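You operate a simulated robot arm through the tools that you are given. There is no shell and no other tool. Be economical: measure what you need, move in short steps, check, and stop when the job is done.

Carry out the task below with a simulated two-armed robot. There is one attempt and no reset: what you move stays moved.

JOB
Put the batch tin marked "No. 10" from the island bench on the test bench and the batch tin labelled "No. 9" on the sorting bench. Put the steel ring on the rack shelf five. Put the green cup in the sink. Put the purple tin on the packing bench. Take the spare glass ring and leave it on the tasting table shelf. Any order will do. Set down upright: batch tin, green cup.

The check looks at the end state, three seconds after you hand in, the way a careful person would. Anything else that was tipped, shoved, dropped, spilled or broken makes it a failure.

ROBOT AND FRAMES
Two 7-joint arms with fingered hands on one trunk, on a base that drives. Base frame: it is fixed to the floor where the robot stands at the start and does not move with it; the origin is under the middle of the robot, x ahead of it, y to its left, z up. Units: mm, rad, N and s.
The left shoulder is at the start at [21, 208, 1323], the right one opposite. Places, roughly: green cup (8x8x8 cm) [1400, 100, 800]; packing bench [4300, 200, 800]; purple tin [2000, 250, 250]; rack shelf five [1000, -1900, 1500]; sink [3900, -1700, 700]; sorting bench [-400, -1800, 800]; spare glass ring [2000, 0, 750]; steel ring (8x8x4 cm) [1300, -100, 800]; tasting table shelf [2400, -1800, 200]; test bench [-1900, 2000, 900]. Payload 5 kg a hand.
The tool frame of a hand sits at the grasp point between the pads (the TCP): z along the fingers, y along the line on which they close. The tips reach 48 mm beyond it. The gripper opens to 160 mm. The gripper's body begins 56 mm behind the TCP. The gripper is a hand of 4 fingers: y runs from the thumb to the fingers, the wrist lies at [-26, -142, -252] in the tool frame.
Orientation is told as [roll, pitch, yaw] about the base's x, y, z axes, in that order, counted from this pose: with the fingers straight down and the wrist toward the robot, the tool's x, y and z point along [0, 1, 0], [1, 0, 0] and [0, 0, -1] of the base frame.

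CONTROLS
- The arms move only by the tool drive_tool. It takes "left_steps", "right_steps" or both (then of equal length, played together; a hand with none holds still); each is a list of rows, each a list of 6 numbers: the shift along the base's x, y, z in units of 30 mm (1.0 is 30 mm), then the turn, a rotation vector about the base's x, y, z in units of 8 degrees (1.0 is 8 degrees). In form: [[x, y, z, wx, wy, wz], ...]. A call has 1 to 12 rows; each row shifts and turns the commanded pose from where the row before left it. A call with a number of a shift or a turn outside -1 to 1 is refused whole. A row lasts 0.2 s, in which the tool goes at most 50 mm and 0.15 rad; a call with a longer step from one row to the next is refused whole. Where a pose cannot be reached the arm comes as near as it can. A force on the tool above 40 N (or 10 N above the force at the start of the call, whichever is more), or a blocked arm, ends the call early, and 0.2 s more pass. In this call time passes only in rows, and 0.2 s behind the last. The reply holds the time, the measured pose of the TCP, the force on the tool along the base axes, the opening and the grip force, in the units named above and with some noise, with the torque about the TCP (base axes, N m) and any sound that the robot's microphone picked up, and new pictures: "views" is both (left out), scene, wrist or none (wrist: the cameras of the hands that moved).
- Cameras (640 x 400 px; columns grow to the right, rows downward): "scene" is now at [93.4, 5.1, 1510.9]; the picture's right is [-0.00, -1.00, 0.00], its down [-0.63, 0.00, -0.78] and it looks along [0.78, -0.00, -0.63] (base axes); focal length 259 px, centre (320, 200). "left" rides on the left gripper at [-87, -133, -189] in its tool frame; the picture's right is [-0.83, -0.26, 0.49], its down [0.51, -0.71, 0.49] and it looks along [0.22, 0.66, 0.72] (tool axes); focal length 238 px, centre (320, 200). "right" rides on the right gripper at [87, -133, -189] in its tool frame; the picture's right is [-0.83, 0.26, -0.49], its down [-0.51, -0.71, 0.49] and it looks along [-0.22, 0.66, 0.72] (tool axes); focal length 238 px, centre (320, 200). There is no depth. A picture from a camera that has moved, and an enlarged one, comes with that camera's place and axes in the base frame and with its lens. The place of the scene camera against the robot may be out by one fixed shift of up to 12 mm in any direction.
- raise_lower(by): slides the trunk up (or, below 0, down) by that many mm; the arms and the scene camera ride with it, the base frame stays. It gives what a move gives, with no picture.
- base_move(legs): drives the robot by 1 to 6 legs, each [ahead, left, turn to the left] in mm, mm and rad, along the robot's own axes; the way and the turn of a leg run together, so that a leg with both is an arc; at most 1500 mm and 3.142 rad a leg. The arms and the cameras ride along, it lands a little off, and it stops where it bumps. It gives what a move gives, and a new picture of the scene camera.
- curl_fingers(index, middle, ring, thumb_bend, thumb_turn, hand): sets how far each is bent, from 0 (flat) to 1 (curled in); at 0.3 the hand is open as for a grip, at 0.7 the pads meet at the TCP. One left out holds its place. A second passes; each finger stops where it meets its share of the squeeze, and holds until it gets a number again. It is the only way to open and close the hand. It gives what a move gives, with no picture; readings hold the bend of each and the force on the fingers (four entries, about 0 where the hand has none), thumb and palm. thumb_turn goes from beside the hand (0) to across from the fingers (1), as for a grip.
- turn_head(pan, tilt): turns the head with the scene camera to pan (to the left, within 1.501 rad either way) and tilt (down, from -0.506 to 1.204), counted from straight ahead of the robot. It gives what a move gives, and a new picture of the scene camera.
- close_up(camera, box): a new picture of the part [left, top, right, bottom] of that camera's present view, enlarged. The clock stands still meanwhile.
- sign_off(): hands the job in; it is judged then, once.

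Go step by step. Nothing tells you exact positions but the pictures and the camera data: compare them with the known pose of the tool, close in by small moves and look again before you grip or let go. The budget is 186 turns and 260 pictures, counting those below and the enlarged ones. Unless the task says otherwise, let go and move clear before handing in, and close with one line.

The tools are called as a command line: name --argument value ..., lists and objects as JSON in quotes. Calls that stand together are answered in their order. drive_tool: Moves the arms, as the interface text tells. Its arguments: {"type":"object","properties":{"left_steps":{"type":"array","items":{"type":"array","items":{"type":"number"}}},"right_steps":{"type":"array","items":{"type":"array","items":{"type":"number"}}},"views":{"type":"string","enum":["both","scene","wrist","none"]}},"required":[]} The other tools are called the same way: raise_lower (by) slides the trunk up or down; curl_fingers (index, middle, ring, thumb_bend, thumb_turn, hand) moves the fingers one by one; base_move (legs) drives the base; turn_head (pan, tilt) turns the head that bears the scene camera; close_up (camera, box) takes an enlarged picture of a part of a camera's view; sign_off () hands the job in.

At the start:

```text
time_s: 0.0
left_tcp_pos: [804.4, 294.2, 1103.3]
left_tcp_rot: [-0.002, 0.002, 0.001]
left_contact_force: [-1.0, 0.1, -0.2]
left_torque: [0.02, 0.0, 0.01]
left_gripper_width: 159.6
left_finger_force: 0.0
left_shape: jaw
left_bend: [0.3, 0.3, 0.3, 0.3, 0.98]
left_finger forces: [0.0, 0.0, 0.0, 0.1, 0.0, 0.0]
right_tcp_pos: [609.5, -193.2, 1115.7]
right_tcp_rot: [-0.001, 0.0, 0.0]
right_contact_force: [-0.1, 0.3, 0.4]
right_torque: [-0.02, 0.01, -0.05]
right_gripper_width: 159.6
right_finger_force: 0.1
right_shape: jaw
right_bend: [0.3, 0.3, 0.3, 0.3, 0.98]
right_finger forces: [0.1, 0.0, 0.0, 0.1, 0.0, 0.0]
trunk travel left (down, up): [-325.0, 365.0]
robot x, y, heading: [-0.5, 1.7, 0.001]
head pan, tilt: [-0.003, 0.682]
```

scene: 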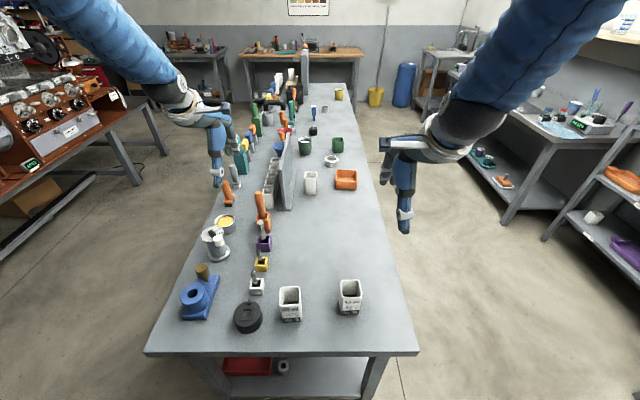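
right: 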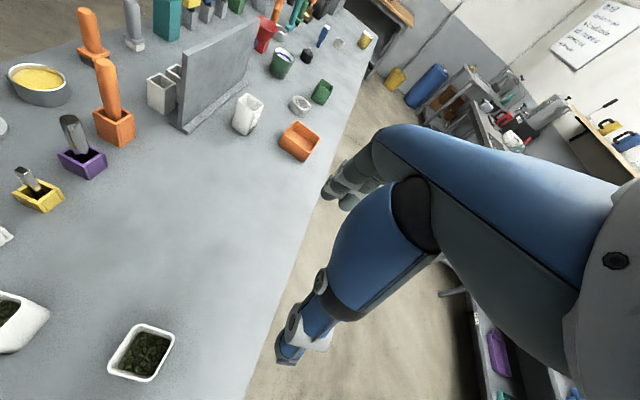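
left: 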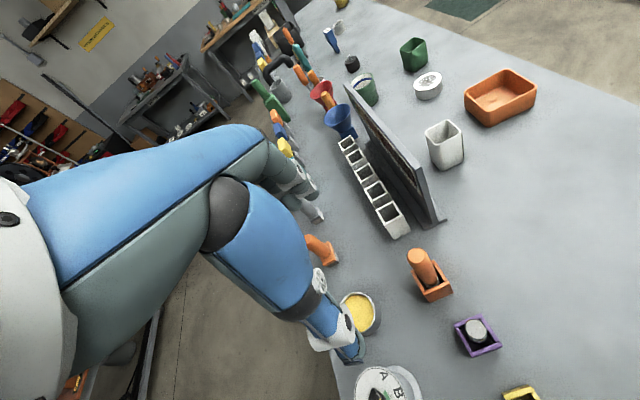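

I see the island bench ahead with tins, cups and rings. I'll enlarge the scene to identify the objects before moving.

close_up --camera "scene" --box '[220, 240, 400, 352]'

close_up --camera "scene" --box '[240, 80, 400, 200]'

```text
3.56 times, centred on (310, 296) of scene
camera zoom: at [93.4, 5.1, 1510.9], right [0.0, -1.0, 0.0], down [-0.63, 0.0, -0.78], along [0.78, 0.0, -0.63], focal length 921 px, centre (356, -141)
```

zoom: 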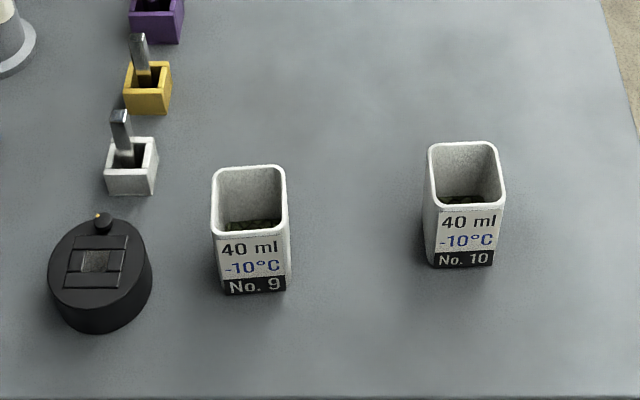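

```text
3.33 times, centred on (320, 140) of scene
camera zoom: at [93.4, 5.1, 1510.9], right [0.0, -1.0, 0.0], down [-0.63, 0.0, -0.78], along [0.78, 0.0, -0.63], focal length 864 px, centre (320, 400)
```

zoom: 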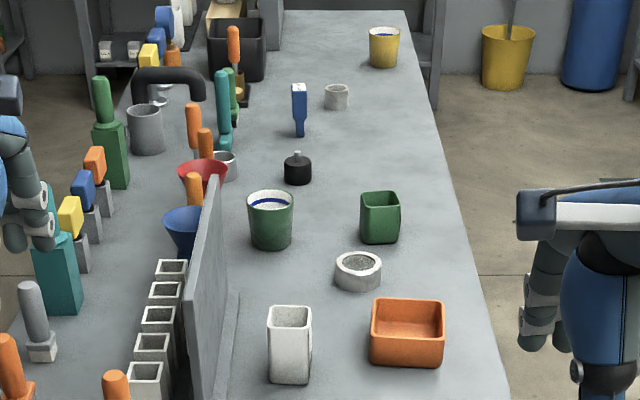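

The two labelled tins stand near the front edge (No. 9 about [450, 86], No. 10 about [470, -84]). The steel ring is near [1300, -56] and the round green cup near [1450, 90]. I'll look around before moving.

turn_head --pan 1.4 --tilt 0.45

turn_head --pan -1.3 --tilt 0.45

turn_head --pan -0.6 --tilt 0.35

```text
time_s: 1.5
left_tcp_pos: [804.1, 293.9, 1103.7]
left_tcp_rot: [0.0, -0.002, -0.001]
left_contact_force: [0.5, 0.2, 0.0]
left_torque: [-0.01, -0.01, 0.02]
left_gripper_width: 159.7
left_finger_force: 0.0
left_shape: jaw
left_bend: [0.3, 0.3, 0.3, 0.3, 0.98]
left_finger forces: [0.0, 0.0, 0.0, 0.0, 0.0, 0.1]
right_tcp_pos: [609.3, -193.8, 1115.8]
right_tcp_rot: [0.0, 0.0, 0.001]
right_contact_force: [-0.1, 0.3, -1.5]
right_torque: [-0.01, -0.02, 0.03]
right_gripper_width: 159.5
right_finger_force: 0.0
right_shape: jaw
right_bend: [0.3, 0.3, 0.3, 0.3, 0.98]
right_finger forces: [0.1, 0.1, 0.1, 0.0, 0.0, 0.0]
trunk travel left (down, up): [-325.0, 365.0]
robot x, y, heading: [-0.4, 2.8, 0.007]
head pan, tilt: [1.4, 0.45]
camera scene: at [23.5, 95.9, 1531.6], right [0.99, -0.17, 0.0], down [-0.07, -0.43, -0.9], along [0.15, 0.89, -0.44], focal length 259 px, centre (320, 200)
```

scene: 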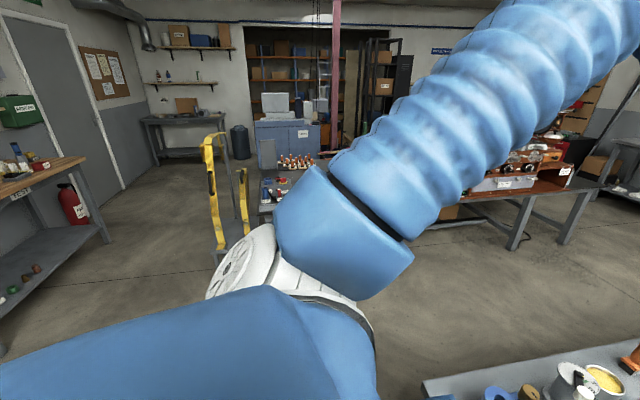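

```text
time_s: 3.9
left_tcp_pos: [804.6, 293.4, 1103.6]
left_tcp_rot: [-0.001, 0.0, -0.001]
left_contact_force: [0.0, 0.7, -0.1]
left_torque: [0.04, 0.0, 0.0]
left_gripper_width: 159.4
left_finger_force: 0.2
left_shape: jaw
left_bend: [0.3, 0.3, 0.3, 0.3, 0.98]
left_finger forces: [0.1, 0.0, 0.0, 0.0, 0.1, 0.0]
right_tcp_pos: [608.6, -193.1, 1116.0]
right_tcp_rot: [0.001, -0.001, 0.0]
right_contact_force: [0.2, 0.1, 0.1]
right_torque: [-0.03, 0.01, -0.01]
right_gripper_width: 159.7
right_finger_force: 0.1
right_shape: jaw
right_bend: [0.3, 0.3, 0.3, 0.3, 0.98]
right_finger forces: [0.1, 0.1, 0.1, 0.0, 0.0, 0.0]
trunk travel left (down, up): [-325.0, 365.0]
robot x, y, heading: [0.3, -2.5, -0.0]
head pan, tilt: [-1.3, 0.45]
camera scene: at [32.4, -83.2, 1531.6], right [-0.96, -0.27, 0.0], down [-0.12, 0.42, -0.9], along [0.24, -0.87, -0.44], focal length 259 px, centre (320, 200)
```

scene: 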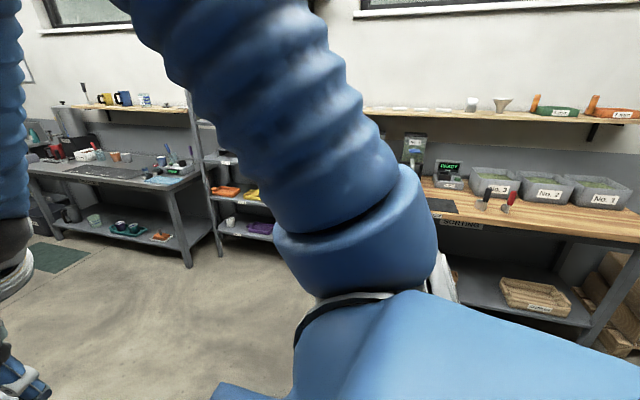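

```text
time_s: 5.0
left_tcp_pos: [802.5, 294.1, 1103.1]
left_tcp_rot: [0.001, 0.0, 0.0]
left_contact_force: [0.8, -0.2, -0.4]
left_torque: [0.0, 0.0, 0.0]
left_gripper_width: 159.7
left_finger_force: 0.1
left_shape: jaw
left_bend: [0.3, 0.3, 0.3, 0.3, 0.98]
left_finger forces: [0.0, 0.0, 0.0, 0.0, 0.0, 0.0]
right_tcp_pos: [609.1, -192.7, 1116.6]
right_tcp_rot: [0.0, -0.001, 0.0]
right_contact_force: [-0.6, -0.3, -0.7]
right_torque: [0.0, -0.01, 0.03]
right_gripper_width: 159.6
right_finger_force: 0.1
right_shape: jaw
right_bend: [0.3, 0.3, 0.3, 0.3, 0.98]
right_finger forces: [0.1, 0.1, 0.1, 0.0, 0.0, 0.0]
trunk travel left (down, up): [-325.0, 365.0]
robot x, y, heading: [-1.3, 0.5, -0.001]
head pan, tilt: [-0.6, 0.351]
camera scene: at [84.6, -47.3, 1540.8], right [-0.57, -0.82, 0.0], down [-0.28, 0.19, -0.94], along [0.77, -0.53, -0.34], focal length 259 px, centre (320, 200)
```

scene: 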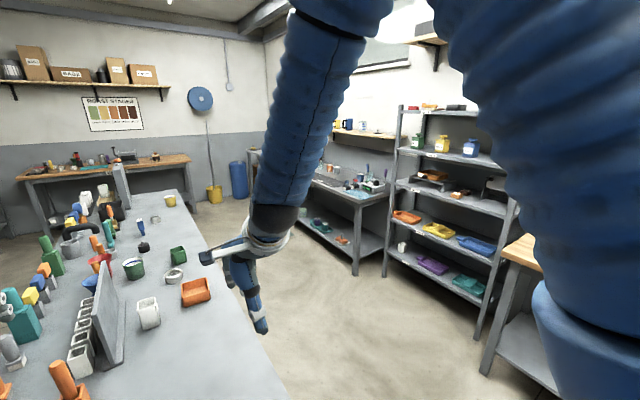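

The room is open, with the rack, sink side and sorting bench to the right. I'll bring the right hand above the No. 10 tin and look.

turn_head --pan 0 --tilt 0.9

drive_tool --right_steps '[[-0.57, 0.45, -0.6, 0, 0, 0], [-0.57, 0.45, -0.6, 0, 0, 0], [-0.57, 0.45, -0.6, 0, 0, 0], [-0.57, 0.45, -0.6, 0, 0, 0], [-0.57, 0.45, -0.6, 0, 0, 0], [-0.57, 0.45, -0.6, 0, 0, 0], [-0.57, 0.45, -0.6, 0, 0, 0], [-0.57, 0.45, -0.6, 0, 0, 0]]'

```text
time_s: 6.0
left_tcp_pos: [803.2, 294.0, 1102.2]
left_tcp_rot: [-0.001, -0.001, 0.0]
left_contact_force: [0.0, -0.8, -0.8]
left_torque: [-0.01, -0.02, 0.0]
left_gripper_width: 159.7
left_finger_force: 0.1
left_shape: jaw
left_bend: [0.3, 0.3, 0.3, 0.3, 0.98]
left_finger forces: [0.1, 0.1, 0.1, 0.0, 0.1, 0.0]
right_tcp_pos: [609.7, -193.9, 1115.8]
right_tcp_rot: [0.0, 0.0, 0.0]
right_contact_force: [-0.2, 1.0, 0.2]
right_torque: [-0.03, 0.0, -0.01]
right_gripper_width: 159.6
right_finger_force: 0.1
right_shape: jaw
right_bend: [0.3, 0.3, 0.3, 0.3, 0.98]
right_finger forces: [0.0, 0.1, 0.0, 0.1, 0.0, 0.0]
trunk travel left (down, up): [-325.0, 365.0]
robot x, y, heading: [-0.5, 2.4, -0.0]
head pan, tilt: [0.0, 0.901]
camera scene: at [83.4, 5.3, 1493.3], right [0.0, -1.0, 0.0], down [-0.78, 0.0, -0.62], along [0.62, 0.0, -0.78], focal length 259 px, centre (320, 200)
```

scene: 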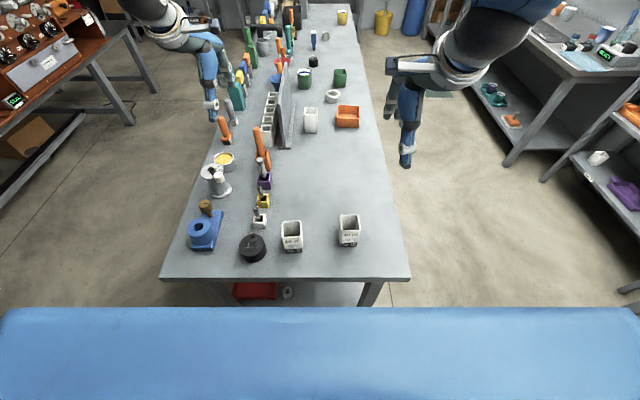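

```text
time_s: 7.8
left_tcp_pos: [804.0, 293.7, 1103.1]
left_tcp_rot: [-0.001, 0.001, -0.001]
left_contact_force: [-0.4, 0.0, 1.1]
left_torque: [0.0, -0.02, -0.02]
left_gripper_width: 159.6
left_finger_force: 0.0
left_shape: jaw
left_bend: [0.3, 0.3, 0.3, 0.3, 0.98]
left_finger forces: [0.0, 0.0, 0.0, 0.0, 0.1, 0.0]
right_tcp_pos: [472.6, -85.2, 971.3]
right_tcp_rot: [-0.001, 0.0, -0.001]
right_contact_force: [0.1, -0.1, 0.6]
right_torque: [-0.07, 0.01, 0.02]
right_gripper_width: 159.8
right_finger_force: 0.0
right_shape: jaw
right_bend: [0.3, 0.3, 0.3, 0.3, 0.98]
right_finger forces: [0.0, 0.1, 0.0, 0.0, 0.0, 0.0]
trunk travel left (down, up): [-325.0, 365.0]
robot x, y, heading: [-2.1, 3.3, 0.003]
head pan, tilt: [0.0, 0.901]
camera scene: at [83.3, 6.2, 1493.3], right [0.0, -1.0, 0.0], down [-0.78, 0.0, -0.62], along [0.62, 0.0, -0.78], focal length 259 px, centre (320, 200)
camera right: at [340.3, 0.9, 1161.3], right [0.26, -0.83, 0.49], down [-0.71, -0.51, -0.49], along [0.66, -0.22, -0.72], focal length 238 px, centre (320, 200)
```

scene: 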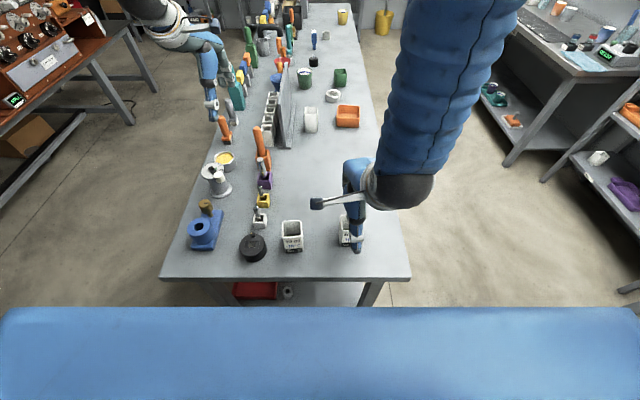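
right: 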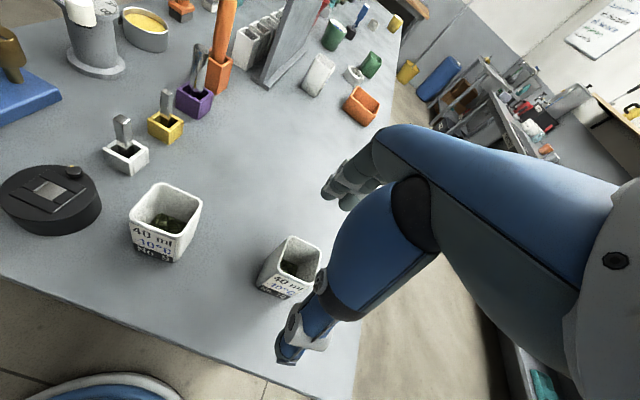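

The right hand is above and behind the No. 10 tin; by triangulation its rim is near [483, -82, 879]. I'll enlarge the wrist view for accuracy.

close_up --camera "right" --box '[220, 200, 380, 300]'

close_up --camera "scene" --box '[240, 150, 400, 290]'

```text
4.00 times, centred on (300, 250) of right
camera zoom: at [340.3, 0.9, 1161.3], right [0.26, -0.83, 0.49], down [-0.71, -0.51, -0.49], along [0.66, -0.22, -0.72], focal length 953 px, centre (400, 0)
```

zoom: 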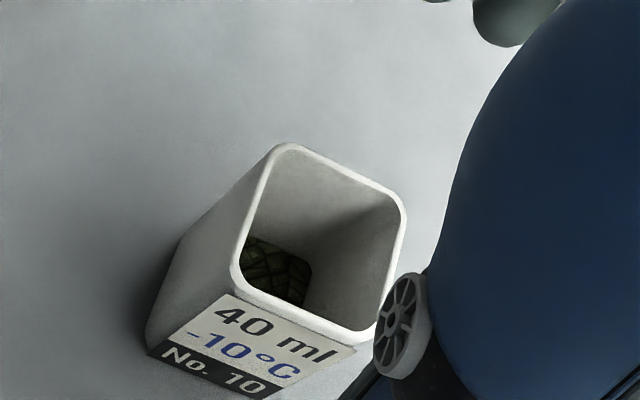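

```text
2.86 times, centred on (320, 220) of scene
camera zoom: at [83.3, 6.2, 1493.3], right [0.0, -1.0, 0.0], down [-0.78, 0.0, -0.62], along [0.62, 0.0, -0.78], focal length 740 px, centre (320, 143)
```

zoom: 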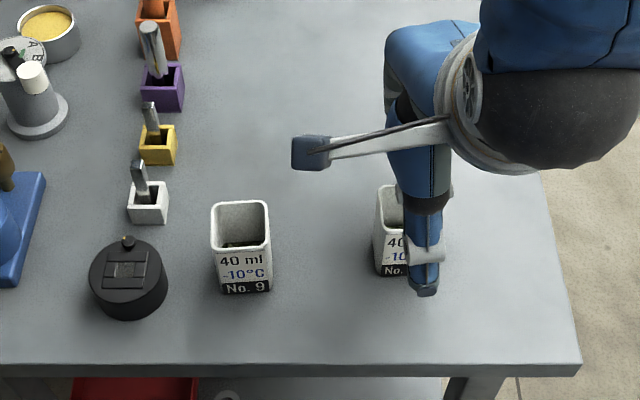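

No. 10's centre is about [485, -87], with the rim near 879 and the bench top near 790. I'll descend with the fingers around it to a TCP height of 850.

drive_tool --right_steps '[[0.42, -0.03, -0.8, 0, 0, 0], [0, 0, -0.8, 0, 0, 0], [0, 0, -0.8, 0, 0, 0], [0, 0, -0.8, 0, 0, 0], [0, 0, -0.8, 0, 0, 0]]'

close_up --camera "scene" --box '[240, 150, 400, 290]'

```text
time_s: 9.0
left_tcp_pos: [803.6, 294.0, 1103.0]
left_tcp_rot: [0.001, 0.001, 0.0]
left_contact_force: [0.6, -0.1, -0.3]
left_torque: [0.01, 0.03, 0.04]
left_gripper_width: 159.7
left_finger_force: 0.0
left_shape: jaw
left_bend: [0.3, 0.3, 0.3, 0.3, 0.98]
left_finger forces: [0.1, 0.1, 0.0, 0.1, 0.0, 0.0]
right_tcp_pos: [486.0, -84.2, 852.8]
right_tcp_rot: [0.0, 0.0, 0.0]
right_contact_force: [0.8, -0.5, -0.1]
right_torque: [-0.02, 0.05, 0.03]
right_gripper_width: 159.7
right_finger_force: 0.2
right_shape: jaw
right_bend: [0.3, 0.3, 0.3, 0.3, 0.98]
right_finger forces: [0.1, 0.0, 0.0, 0.1, 0.0, 0.0]
trunk travel left (down, up): [-325.0, 365.0]
robot x, y, heading: [-0.3, -1.6, -0.006]
head pan, tilt: [0.0, 0.901]
camera scene: at [83.9, 5.4, 1493.2], right [0.0, -1.0, 0.0], down [-0.78, 0.0, -0.62], along [0.62, 0.0, -0.78], focal length 259 px, centre (320, 200)
camera right: at [353.7, 1.9, 1041.2], right [0.26, -0.83, 0.49], down [-0.71, -0.51, -0.49], along [0.66, -0.22, -0.72], focal length 238 px, centre (320, 200)
```

scene: 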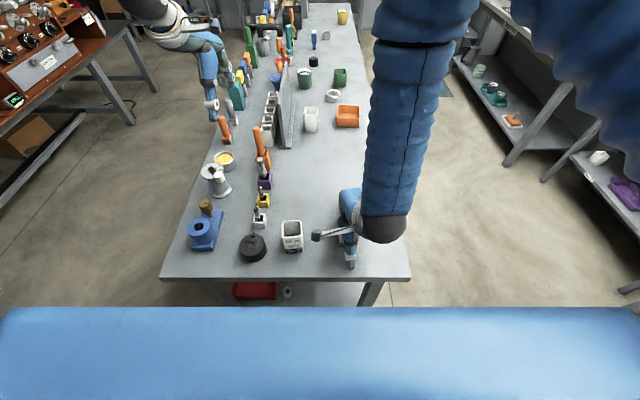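
right: 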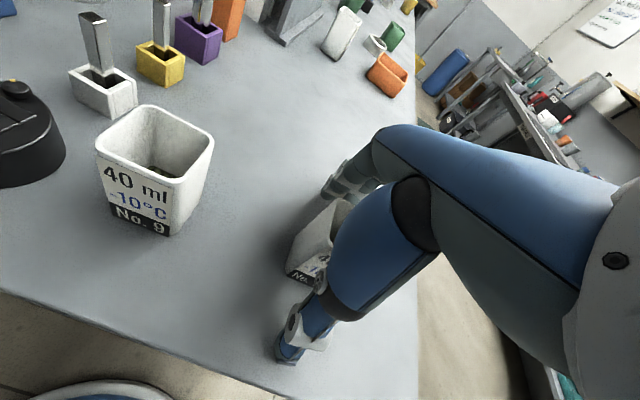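

```text
2.86 times, centred on (320, 220) of scene
camera zoom: at [83.9, 5.4, 1493.2], right [0.0, -1.0, 0.0], down [-0.78, 0.0, -0.62], along [0.62, 0.0, -0.78], focal length 740 px, centre (320, 143)
```

zoom: 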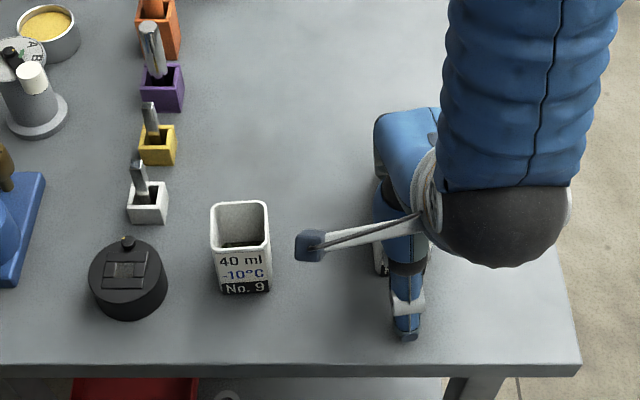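

The tin is between thumb and fingers. I'll nudge 5 mm right and close the hand.

drive_tool --right_steps '[[0, -0.17, -0.1, 0, 0, 0]]' --views "none"

curl_fingers --hand "right" --index 0.7 --middle 0.7 --ring 0.7 --thumb_bend 0.7

drive_tool --right_steps '[[0, 0, 0.5, 0, 0, 0], [0, 0, 0.8, 0, 0, 0]]'

```text
time_s: 9.4
left_tcp_pos: [803.2, 293.6, 1103.2]
left_tcp_rot: [0.001, 0.001, -0.002]
left_contact_force: [0.6, -0.5, 0.2]
left_torque: [0.02, 0.02, -0.01]
left_gripper_width: 159.7
left_finger_force: 0.1
left_shape: jaw
left_bend: [0.3, 0.3, 0.3, 0.3, 0.98]
left_finger forces: [0.0, 0.1, 0.0, 0.0, 0.0, 0.0]
right_tcp_pos: [485.6, -89.1, 850.8]
right_tcp_rot: [-0.001, 0.0, 0.0]
right_contact_force: [-1.2, -0.1, 2.6]
right_torque: [-0.01, -0.16, -0.02]
right_gripper_width: 159.4
right_finger_force: 0.1
right_shape: jaw
right_bend: [0.3, 0.3, 0.3, 0.3, 0.98]
right_finger forces: [0.0, 2.2, 0.0, 0.0, 0.0, 0.1]
trunk travel left (down, up): [-325.0, 365.0]
robot x, y, heading: [0.9, -2.4, 0.002]
head pan, tilt: [0.0, 0.901]
```

```text
time_s: 10.0
left_tcp_pos: [802.9, 293.2, 1102.6]
left_tcp_rot: [0.001, 0.002, -0.001]
left_contact_force: [0.0, -0.4, -0.1]
left_torque: [0.01, 0.09, 0.0]
left_gripper_width: 159.7
left_finger_force: 0.2
left_shape: jaw
left_bend: [0.3, 0.3, 0.3, 0.3, 0.98]
left_finger forces: [0.1, 0.0, 0.1, 0.1, 0.0, 0.1]
right_tcp_pos: [492.4, -88.9, 854.4]
right_tcp_rot: [0.0, -0.016, -0.003]
right_contact_force: [-0.3, 0.7, 18.0]
right_torque: [-0.11, -1.09, 0.12]
right_gripper_width: 59.0
right_finger_force: 22.8
right_shape: fingers
right_bend: [0.54, 0.43, 0.7, 0.64, 0.97]
right_finger forces: [17.1, 14.1, 0.0, 0.1, 13.5, 0.1]
trunk travel left (down, up): [-325.0, 365.0]
robot x, y, heading: [0.7, -2.7, 0.0]
head pan, tilt: [0.0, 0.901]
stopped (right hand): the force on the tool passed its limit (the readings are from after the stop); the commanded pose is now the measured one
```

```text
time_s: 10.6
left_tcp_pos: [802.9, 293.3, 1104.9]
left_tcp_rot: [-0.001, 0.0, 0.001]
left_contact_force: [-0.2, 0.1, 0.2]
left_torque: [0.01, -0.06, 0.01]
left_gripper_width: 159.5
left_finger_force: 0.1
left_shape: jaw
left_bend: [0.3, 0.3, 0.3, 0.3, 0.98]
left_finger forces: [0.1, 0.0, 0.1, 0.1, 0.0, 0.1]
right_tcp_pos: [488.3, -88.0, 892.2]
right_tcp_rot: [0.0, -0.009, -0.001]
right_contact_force: [-0.4, 0.0, -1.1]
right_torque: [-0.04, -0.06, -0.03]
right_gripper_width: 59.2
right_finger_force: 12.0
right_shape: fingers
right_bend: [0.54, 0.45, 0.7, 0.64, 0.97]
right_finger forces: [12.4, 0.0, 0.0, 0.0, 12.4, 0.0]
trunk travel left (down, up): [-325.0, 365.0]
robot x, y, heading: [1.4, -1.3, 0.002]
head pan, tilt: [0.0, 0.901]
camera scene: at [82.4, 5.5, 1493.3], right [0.0, -1.0, 0.0], down [-0.78, 0.0, -0.62], along [0.62, 0.0, -0.78], focal length 259 px, centre (320, 200)
camera right: at [354.2, -2.0, 1079.7], right [0.25, -0.84, 0.49], down [-0.71, -0.5, -0.5], along [0.66, -0.22, -0.72], focal length 238 px, centre (320, 200)
```

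scene: 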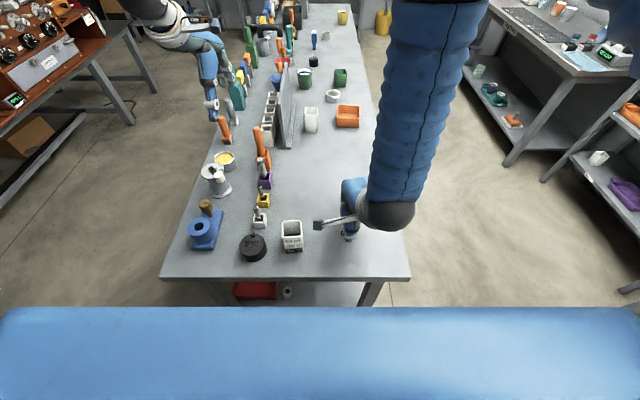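
right: 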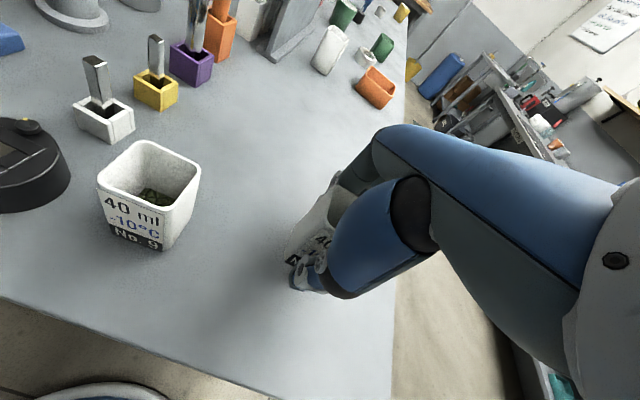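

The tin seems gripped by thumb and index. I'll check the grip up close.

close_up --camera "right" --box '[240, 150, 400, 310]'

close_up --camera "scene" --box '[270, 180, 410, 290]'

```text
2.50 times, centred on (320, 230) of right
camera zoom: at [354.2, -2.0, 1079.7], right [0.25, -0.84, 0.49], down [-0.71, -0.5, -0.5], along [0.66, -0.22, -0.72], focal length 596 px, centre (320, 125)
```

zoom: 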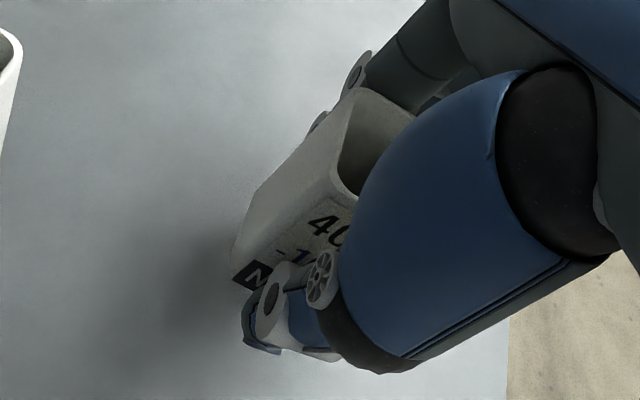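

```text
3.64 times, centred on (340, 235) of scene
camera zoom: at [82.4, 5.5, 1493.3], right [0.0, -1.0, 0.0], down [-0.78, 0.0, -0.62], along [0.62, 0.0, -0.78], focal length 942 px, centre (247, 73)
```

zoom: 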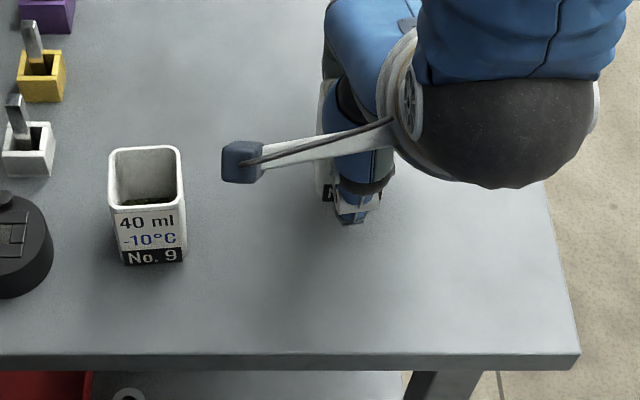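

The tin is off the bench and upright, held by index and thumb. I'll bring the middle finger onto it too for a firmer grip.

curl_fingers --hand "right" --middle 0.7

drive_tool --right_steps '[[0, 0, 0.9, 0, 0, 0], [0, 0, 0.9, 0, 0, 0], [0, 0, 0.9, 0, 0, 0], [0, -1, 0.9, 0, 0, 0], [0, -1, 0.9, 0, 0, 0], [0, -1, 0.9, 0, 0, 0], [0, -1, 0.9, 0, 0, 0], [0, -1, 0, 0, 0, 0]]'

```text
time_s: 11.6
left_tcp_pos: [803.2, 294.1, 1103.2]
left_tcp_rot: [0.001, 0.0, 0.0]
left_contact_force: [-0.4, 1.1, 0.4]
left_torque: [0.04, 0.02, -0.01]
left_gripper_width: 159.5
left_finger_force: 0.0
left_shape: jaw
left_bend: [0.3, 0.3, 0.3, 0.3, 0.98]
left_finger forces: [0.1, 0.0, 0.0, 0.1, 0.0, 0.0]
right_tcp_pos: [489.7, -88.3, 890.9]
right_tcp_rot: [0.002, -0.011, -0.002]
right_contact_force: [0.1, 0.6, -0.5]
right_torque: [-0.02, 0.01, -0.01]
right_gripper_width: 59.3
right_finger_force: 17.9
right_shape: fingers
right_bend: [0.55, 0.58, 0.7, 0.63, 0.96]
right_finger forces: [9.1, 8.4, 0.1, 0.1, 17.6, 0.0]
trunk travel left (down, up): [-325.0, 365.0]
robot x, y, heading: [-1.2, -0.2, -0.001]
head pan, tilt: [0.0, 0.901]
```

```text
time_s: 13.4
left_tcp_pos: [804.6, 292.2, 1103.3]
left_tcp_rot: [0.001, 0.004, 0.001]
left_contact_force: [0.1, -1.3, 0.0]
left_torque: [0.09, 0.07, 0.02]
left_gripper_width: 160.0
left_finger_force: 0.1
left_shape: jaw
left_bend: [0.3, 0.3, 0.3, 0.3, 0.98]
left_finger forces: [0.0, 0.0, 0.1, 0.0, 0.0, 0.1]
right_tcp_pos: [498.8, -240.4, 1077.4]
right_tcp_rot: [0.002, -0.004, -0.001]
right_contact_force: [-0.6, -1.0, -1.1]
right_torque: [0.08, 0.07, 0.04]
right_gripper_width: 59.3
right_finger_force: 17.5
right_shape: fingers
right_bend: [0.55, 0.58, 0.7, 0.63, 0.96]
right_finger forces: [9.0, 8.3, 0.0, 0.0, 17.1, 0.0]
right hand out of reach, approached as far as the arm can: row 7, 8
trunk travel left (down, up): [-325.0, 365.0]
robot x, y, heading: [-3.5, 1.9, -0.002]
head pan, tilt: [0.0, 0.901]
camera scene: at [84.4, 3.5, 1493.1], right [0.0, -1.0, 0.0], down [-0.78, 0.0, -0.62], along [0.62, 0.0, -0.78], focal length 259 px, centre (320, 200)
camera right: at [365.6, -154.5, 1267.1], right [0.26, -0.84, 0.49], down [-0.71, -0.5, -0.5], along [0.66, -0.22, -0.72], focal length 238 px, centre (320, 200)
```

scene: 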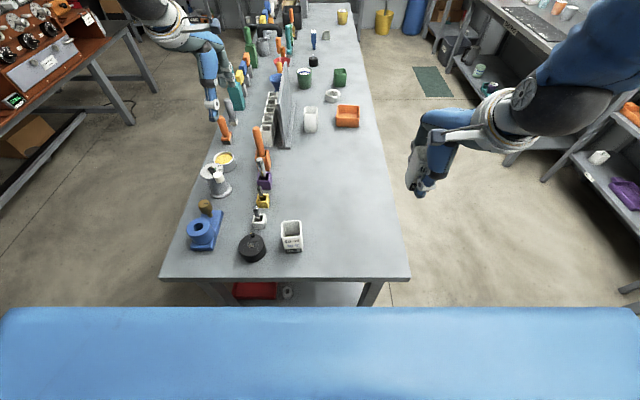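
right: 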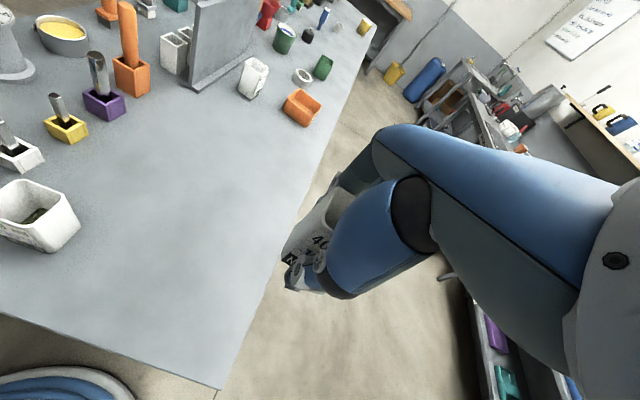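

No. 10 is held clear at the right. Now the left hand goes above No. 9 (about [467, 83]).

drive_tool --left_steps '[[-0.936, -0.585, -0.3, 0, 0, 0], [-0.936, -0.585, -0.3, 0, 0, 0], [-0.936, -0.585, -0.3, 0, 0, 0], [-0.936, -0.585, -0.3, 0, 0, 0], [-0.936, -0.585, -0.3, 0, 0, 0], [-0.936, -0.585, -0.3, 0, 0, 0], [-0.936, -0.585, -0.3, 0, 0, 0], [-0.936, -0.585, -0.3, 0, 0, 0], [-0.936, -0.585, -0.3, 0, 0, 0], [-0.936, -0.585, -0.3, 0, 0, 0], [-0.936, -0.585, -0.3, 0, 0, 0], [-0.936, -0.585, -0.3, 0, 0, 0]]'

```text
time_s: 16.0
left_tcp_pos: [465.7, 80.5, 995.5]
left_tcp_rot: [-0.001, 0.001, 0.0]
left_contact_force: [0.4, 0.2, 0.6]
left_torque: [0.02, 0.04, 0.02]
left_gripper_width: 159.9
left_finger_force: 0.1
left_shape: jaw
left_bend: [0.3, 0.3, 0.3, 0.3, 0.97]
left_finger forces: [0.1, 0.1, 0.0, 0.1, 0.0, 0.0]
right_tcp_pos: [498.0, -239.2, 1079.0]
right_tcp_rot: [0.002, -0.008, -0.002]
right_contact_force: [-1.1, -0.3, -0.5]
right_torque: [0.01, 0.03, 0.02]
right_gripper_width: 59.1
right_finger_force: 17.0
right_shape: fingers
right_bend: [0.55, 0.58, 0.7, 0.63, 0.96]
right_finger forces: [9.0, 8.2, 0.0, 0.1, 17.1, 0.0]
trunk travel left (down, up): [-325.0, 365.0]
robot x, y, heading: [0.9, 2.8, -0.001]
head pan, tilt: [0.0, 0.901]
camera scene: at [82.9, 5.0, 1493.3], right [0.0, -1.0, 0.0], down [-0.78, 0.0, -0.62], along [0.62, 0.0, -0.78], focal length 259 px, centre (320, 200)
camera left: at [333.9, -5.1, 1184.0], right [-0.26, -0.83, -0.49], down [-0.71, 0.51, -0.49], along [0.66, 0.22, -0.72], focal length 238 px, centre (320, 200)
```

scene: 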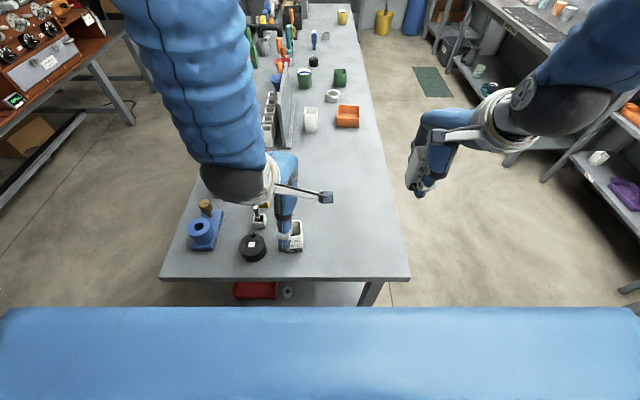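
left: 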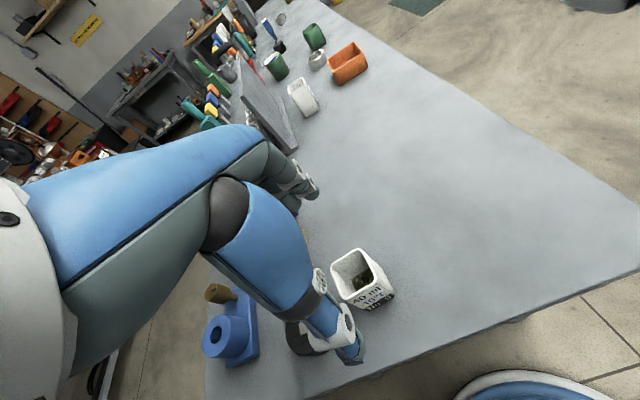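

The left hand is lined up over No. 9 with clearance to the black can and spoon holder. I'll descend to TCP z of about 857.

drive_tool --left_steps '[[0, -0.03, -0.92, 0, 0, 0], [0, 0, -0.92, 0, 0, 0], [0, 0, -0.92, 0, 0, 0], [0, 0, -0.92, 0, 0, 0], [0, 0, -0.92, 0, 0, 0]]'

close_up --camera "left" --box '[240, 190, 440, 390]'

```text
time_s: 17.2
left_tcp_pos: [467.1, 81.2, 858.3]
left_tcp_rot: [0.001, 0.0, 0.0]
left_contact_force: [1.5, 0.6, 0.7]
left_torque: [-0.03, 0.09, -0.02]
left_gripper_width: 159.9
left_finger_force: 0.1
left_shape: jaw
left_bend: [0.3, 0.3, 0.3, 0.3, 0.97]
left_finger forces: [0.0, 0.0, 0.1, 0.1, 0.1, 0.0]
right_tcp_pos: [499.1, -238.8, 1078.0]
right_tcp_rot: [0.002, -0.005, -0.002]
right_contact_force: [-0.2, -1.1, -1.5]
right_torque: [0.02, 0.05, 0.0]
right_gripper_width: 59.4
right_finger_force: 17.5
right_shape: fingers
right_bend: [0.55, 0.58, 0.7, 0.63, 0.96]
right_finger forces: [9.0, 8.3, 0.1, 0.0, 17.1, 0.0]
trunk travel left (down, up): [-325.0, 365.0]
robot x, y, heading: [-1.1, 1.1, 0.005]
head pan, tilt: [0.0, 0.901]
camera scene: at [84.1, 5.3, 1493.2], right [0.0, -1.0, 0.0], down [-0.78, 0.0, -0.62], along [0.62, 0.0, -0.78], focal length 259 px, centre (320, 200)
camera left: at [335.3, -4.2, 1046.1], right [-0.26, -0.83, -0.49], down [-0.71, 0.51, -0.49], along [0.66, 0.22, -0.72], focal length 238 px, centre (320, 200)
```

scene: 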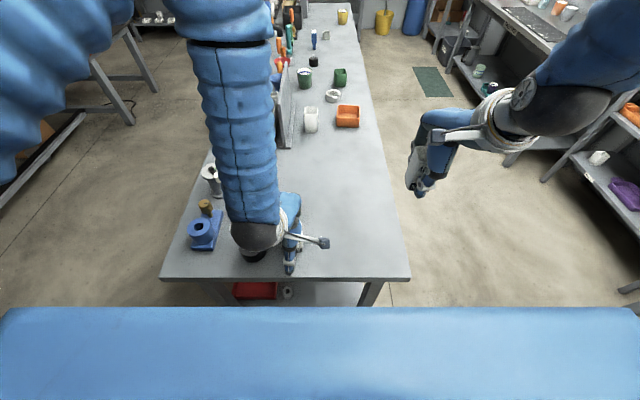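
left: 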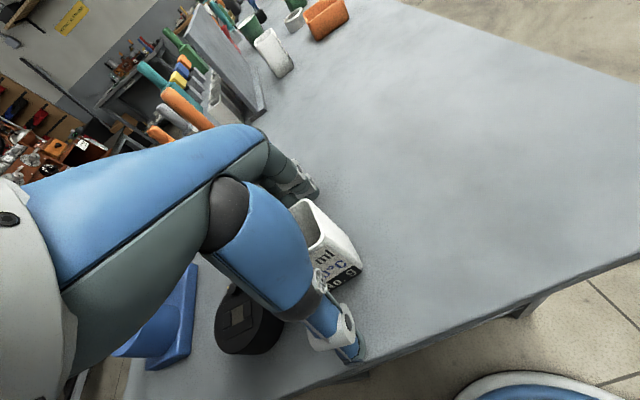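

```text
2.00 times, centred on (340, 290) of left
camera zoom: at [335.3, -4.2, 1046.1], right [-0.26, -0.83, -0.49], down [-0.71, 0.51, -0.49], along [0.66, 0.22, -0.72], focal length 477 px, centre (280, 20)
```

zoom: 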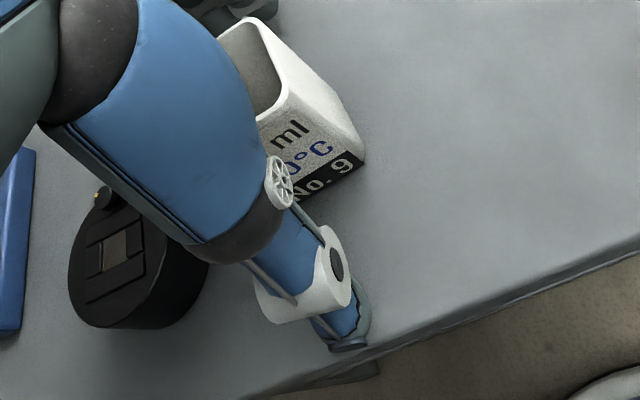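

No. 9 sits centred between thumb and fingers. I'll close the left hand.

curl_fingers --hand "left" --index 0.7 --middle 0.7 --ring 0.7 --thumb_bend 0.7

drive_tool --left_steps '[[0, 0, 0.5, 0, 0, 0], [0, 0, 0.8, 0, 0, 0]]' --views "wrist"

```text
time_s: 18.2
left_tcp_pos: [466.8, 82.8, 858.0]
left_tcp_rot: [0.0, -0.001, 0.001]
left_contact_force: [0.0, -0.6, -0.7]
left_torque: [0.05, -0.02, 0.02]
left_gripper_width: 60.1
left_finger_force: 20.2
left_shape: fingers
left_bend: [0.58, 0.62, 0.7, 0.6, 0.96]
left_finger forces: [11.6, 8.9, 0.1, 0.1, 20.4, 0.1]
right_tcp_pos: [498.7, -239.5, 1078.8]
right_tcp_rot: [0.0, -0.008, -0.003]
right_contact_force: [0.0, -0.2, -0.1]
right_torque: [-0.04, -0.03, 0.0]
right_gripper_width: 59.3
right_finger_force: 17.1
right_shape: fingers
right_bend: [0.55, 0.58, 0.7, 0.63, 0.96]
right_finger forces: [9.0, 8.3, 0.1, 0.1, 17.2, 0.0]
trunk travel left (down, up): [-325.0, 365.0]
robot x, y, heading: [0.7, 2.2, -0.002]
head pan, tilt: [0.0, 0.901]
```

```text
time_s: 18.8
left_tcp_pos: [466.0, 82.3, 895.2]
left_tcp_rot: [-0.001, 0.0, -0.002]
left_contact_force: [-1.1, 0.4, -1.7]
left_torque: [-0.02, -0.08, -0.02]
left_gripper_width: 60.1
left_finger_force: 20.0
left_shape: fingers
left_bend: [0.58, 0.62, 0.7, 0.61, 0.96]
left_finger forces: [11.3, 8.7, 0.0, 0.0, 20.2, 0.0]
right_tcp_pos: [497.7, -238.6, 1078.6]
right_tcp_rot: [0.001, -0.006, 0.0]
right_contact_force: [-0.6, 0.7, -1.0]
right_torque: [0.02, -0.05, 0.0]
right_gripper_width: 59.0
right_finger_force: 17.2
right_shape: fingers
right_bend: [0.55, 0.58, 0.7, 0.63, 0.96]
right_finger forces: [9.0, 8.2, 0.0, 0.0, 17.2, 0.0]
trunk travel left (down, up): [-325.0, 365.0]
robot x, y, heading: [1.9, 0.7, 0.002]
head pan, tilt: [0.0, 0.901]
camera left: at [333.8, -4.4, 1085.2], right [-0.26, -0.83, -0.49], down [-0.71, 0.51, -0.49], along [0.66, 0.22, -0.72], focal length 238 px, centre (320, 200)
```

left: 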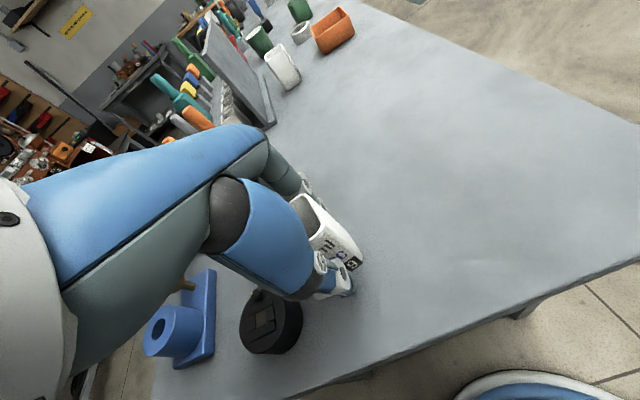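

No. 9 is lifted upright. I'll raise the left hand, then back off and turn toward the sorting bench.

drive_tool --left_steps '[[0, 0, 0.95, 0, 0, 0], [0, 0, 0.95, 0, 0, 0], [0, 0.5, 0.95, 0, 0, 0], [0, 0.8, 0.95, 0, 0, 0], [0, 0.8, 0.95, 0, 0, 0], [0, 0.8, 0.95, 0, 0, 0]]' --views "none"

turn_head --pan 0 --tilt 0.7

base_move --legs '[[-300, 0, 0], [0, 0, -1.57]]'

```text
time_s: 20.2
left_tcp_pos: [479.9, 164.6, 1067.3]
left_tcp_rot: [0.0, 0.004, 0.0]
left_contact_force: [-1.0, -0.1, -1.0]
left_torque: [-0.09, -0.13, 0.01]
left_gripper_width: 59.8
left_finger_force: 20.1
left_shape: fingers
left_bend: [0.58, 0.62, 0.7, 0.61, 0.96]
left_finger forces: [11.4, 8.6, 0.0, 0.0, 19.8, 0.0]
left hand out of reach, approached as far as the arm can: row 5, 6
right_tcp_pos: [497.1, -237.9, 1081.1]
right_tcp_rot: [0.0, -0.007, -0.002]
right_contact_force: [0.1, 0.5, -0.6]
right_torque: [-0.05, -0.02, -0.01]
right_gripper_width: 59.2
right_finger_force: 16.5
right_shape: fingers
right_bend: [0.55, 0.58, 0.7, 0.63, 0.96]
right_finger forces: [9.0, 8.2, 0.1, 0.0, 17.1, 0.0]
trunk travel left (down, up): [-325.0, 365.0]
robot x, y, heading: [-1.3, 0.8, -0.001]
head pan, tilt: [0.0, 0.901]
```

```text
time_s: 20.9
left_tcp_pos: [481.4, 162.8, 1066.4]
left_tcp_rot: [0.002, 0.003, 0.001]
left_contact_force: [0.2, -0.6, -0.6]
left_torque: [0.02, 0.04, 0.0]
left_gripper_width: 59.8
left_finger_force: 20.3
left_shape: fingers
left_bend: [0.58, 0.62, 0.7, 0.61, 0.96]
left_finger forces: [11.4, 8.6, 0.0, 0.0, 19.9, 0.0]
right_tcp_pos: [497.9, -238.5, 1079.6]
right_tcp_rot: [0.003, -0.008, 0.0]
right_contact_force: [-0.7, 0.3, -1.1]
right_torque: [0.0, 0.04, 0.01]
right_gripper_width: 59.0
right_finger_force: 17.7
right_shape: fingers
right_bend: [0.55, 0.58, 0.7, 0.63, 0.96]
right_finger forces: [9.0, 8.1, 0.1, 0.1, 17.1, 0.0]
trunk travel left (down, up): [-325.0, 365.0]
robot x, y, heading: [1.2, -1.1, 0.004]
head pan, tilt: [0.0, 0.7]
camera scene: at [92.9, 5.0, 1509.3], right [0.0, -1.0, 0.0], down [-0.65, 0.0, -0.76], along [0.76, 0.0, -0.65], focal length 259 px, centre (320, 200)
```

scene: 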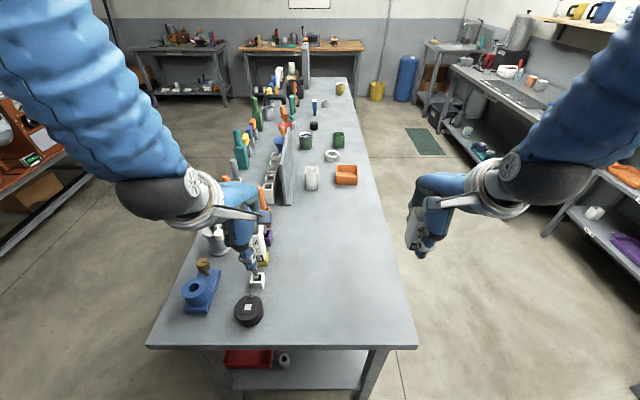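

```text
time_s: 26.8
left_tcp_pos: [-135.3, -480.4, 1066.7]
left_tcp_rot: [0.003, 0.004, -1.56]
left_contact_force: [0.4, -0.5, -1.0]
left_torque: [-0.01, -0.01, -0.02]
left_gripper_width: 59.7
left_finger_force: 19.3
left_shape: fingers
left_bend: [0.58, 0.62, 0.7, 0.61, 0.96]
left_finger forces: [10.9, 8.3, 0.0, 0.0, 19.2, 0.1]
right_tcp_pos: [-537.6, -501.6, 1078.7]
right_tcp_rot: [0.001, -0.007, -1.562]
right_contact_force: [-0.1, -0.5, 0.1]
right_torque: [0.01, 0.0, 0.01]
right_gripper_width: 59.1
right_finger_force: 16.2
right_shape: fingers
right_bend: [0.55, 0.58, 0.7, 0.63, 0.96]
right_finger forces: [8.7, 8.0, 0.1, 0.1, 16.5, 0.0]
trunk travel left (down, up): [-325.0, 365.0]
robot x, y, heading: [-303.5, 0.2, -1.562]
head pan, tilt: [0.0, 0.7]
camera scene: at [-305.2, -91.0, 1509.4], right [-1.0, -0.01, 0.0], down [-0.01, 0.64, -0.76], along [0.01, -0.76, -0.64], focal length 259 px, centre (320, 200)
```

scene: 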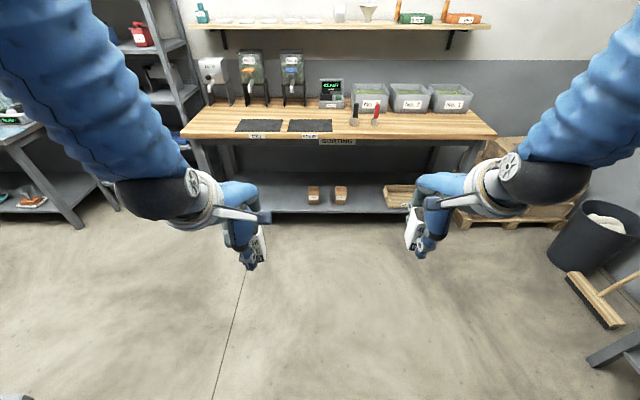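

I now face the sorting bench squarely. I'll zoom on it to read its labels.

close_up --camera "scene" --box '[180, 60, 340, 160]'

close_up --camera "scene" --box '[300, 60, 500, 160]'

```text
4.00 times, centred on (260, 110) of scene
camera zoom: at [-305.2, -91.0, 1509.4], right [-1.0, -0.01, 0.0], down [-0.01, 0.64, -0.76], along [0.01, -0.76, -0.64], focal length 1036 px, centre (560, 560)
```

zoom: 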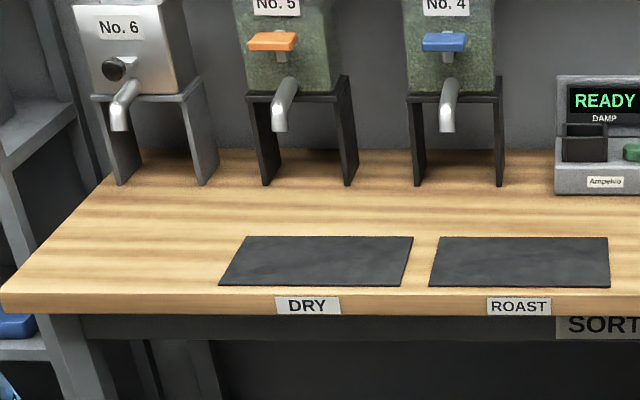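

```text
3.20 times, centred on (400, 110) of scene
camera zoom: at [-305.2, -91.0, 1509.4], right [-1.0, -0.01, 0.0], down [-0.01, 0.64, -0.76], along [0.01, -0.76, -0.64], focal length 829 px, centre (64, 488)
```

zoom: 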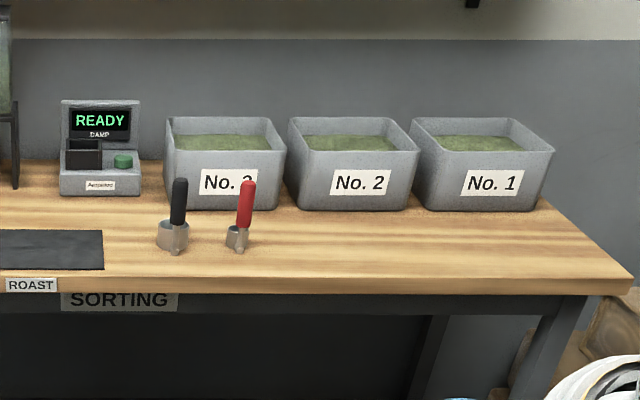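

The bench has DRY and ROAST mats, which I'll avoid, and open wood to the right of the two scoops. I'll drive so the left hand comes in front of that open spot (x about -780).

base_move --legs '[[0, -630, 0], [950, 0, -0.008]]'

```text
time_s: 35.0
left_tcp_pos: [-766.8, -1466.4, 1066.8]
left_tcp_rot: [0.003, 0.004, -1.577]
left_contact_force: [0.3, -0.1, -1.0]
left_torque: [0.06, 0.0, 0.0]
left_gripper_width: 59.6
left_finger_force: 18.6
left_shape: fingers
left_bend: [0.58, 0.62, 0.7, 0.61, 0.96]
left_finger forces: [10.8, 8.4, 0.0, 0.0, 19.2, 0.0]
right_tcp_pos: [-1169.3, -1478.3, 1079.0]
right_tcp_rot: [0.001, -0.007, -1.579]
right_contact_force: [0.6, -0.1, -1.4]
right_torque: [0.03, 0.02, 0.0]
right_gripper_width: 59.0
right_finger_force: 16.5
right_shape: fingers
right_bend: [0.55, 0.58, 0.7, 0.63, 0.96]
right_finger forces: [8.7, 7.9, 0.0, 0.0, 16.6, 0.0]
trunk travel left (down, up): [-325.0, 365.0]
robot x, y, heading: [-927.8, -984.1, -1.577]
head pan, tilt: [0.0, 0.7]
camera scene: at [-930.2, -1073.2, 1509.4], right [-1.0, 0.01, 0.0], down [0.01, 0.64, -0.76], along [-0.01, -0.76, -0.64], focal length 259 px, centre (320, 200)
```

scene: 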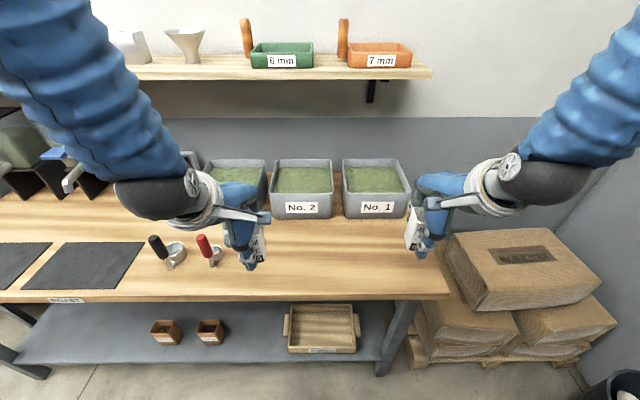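

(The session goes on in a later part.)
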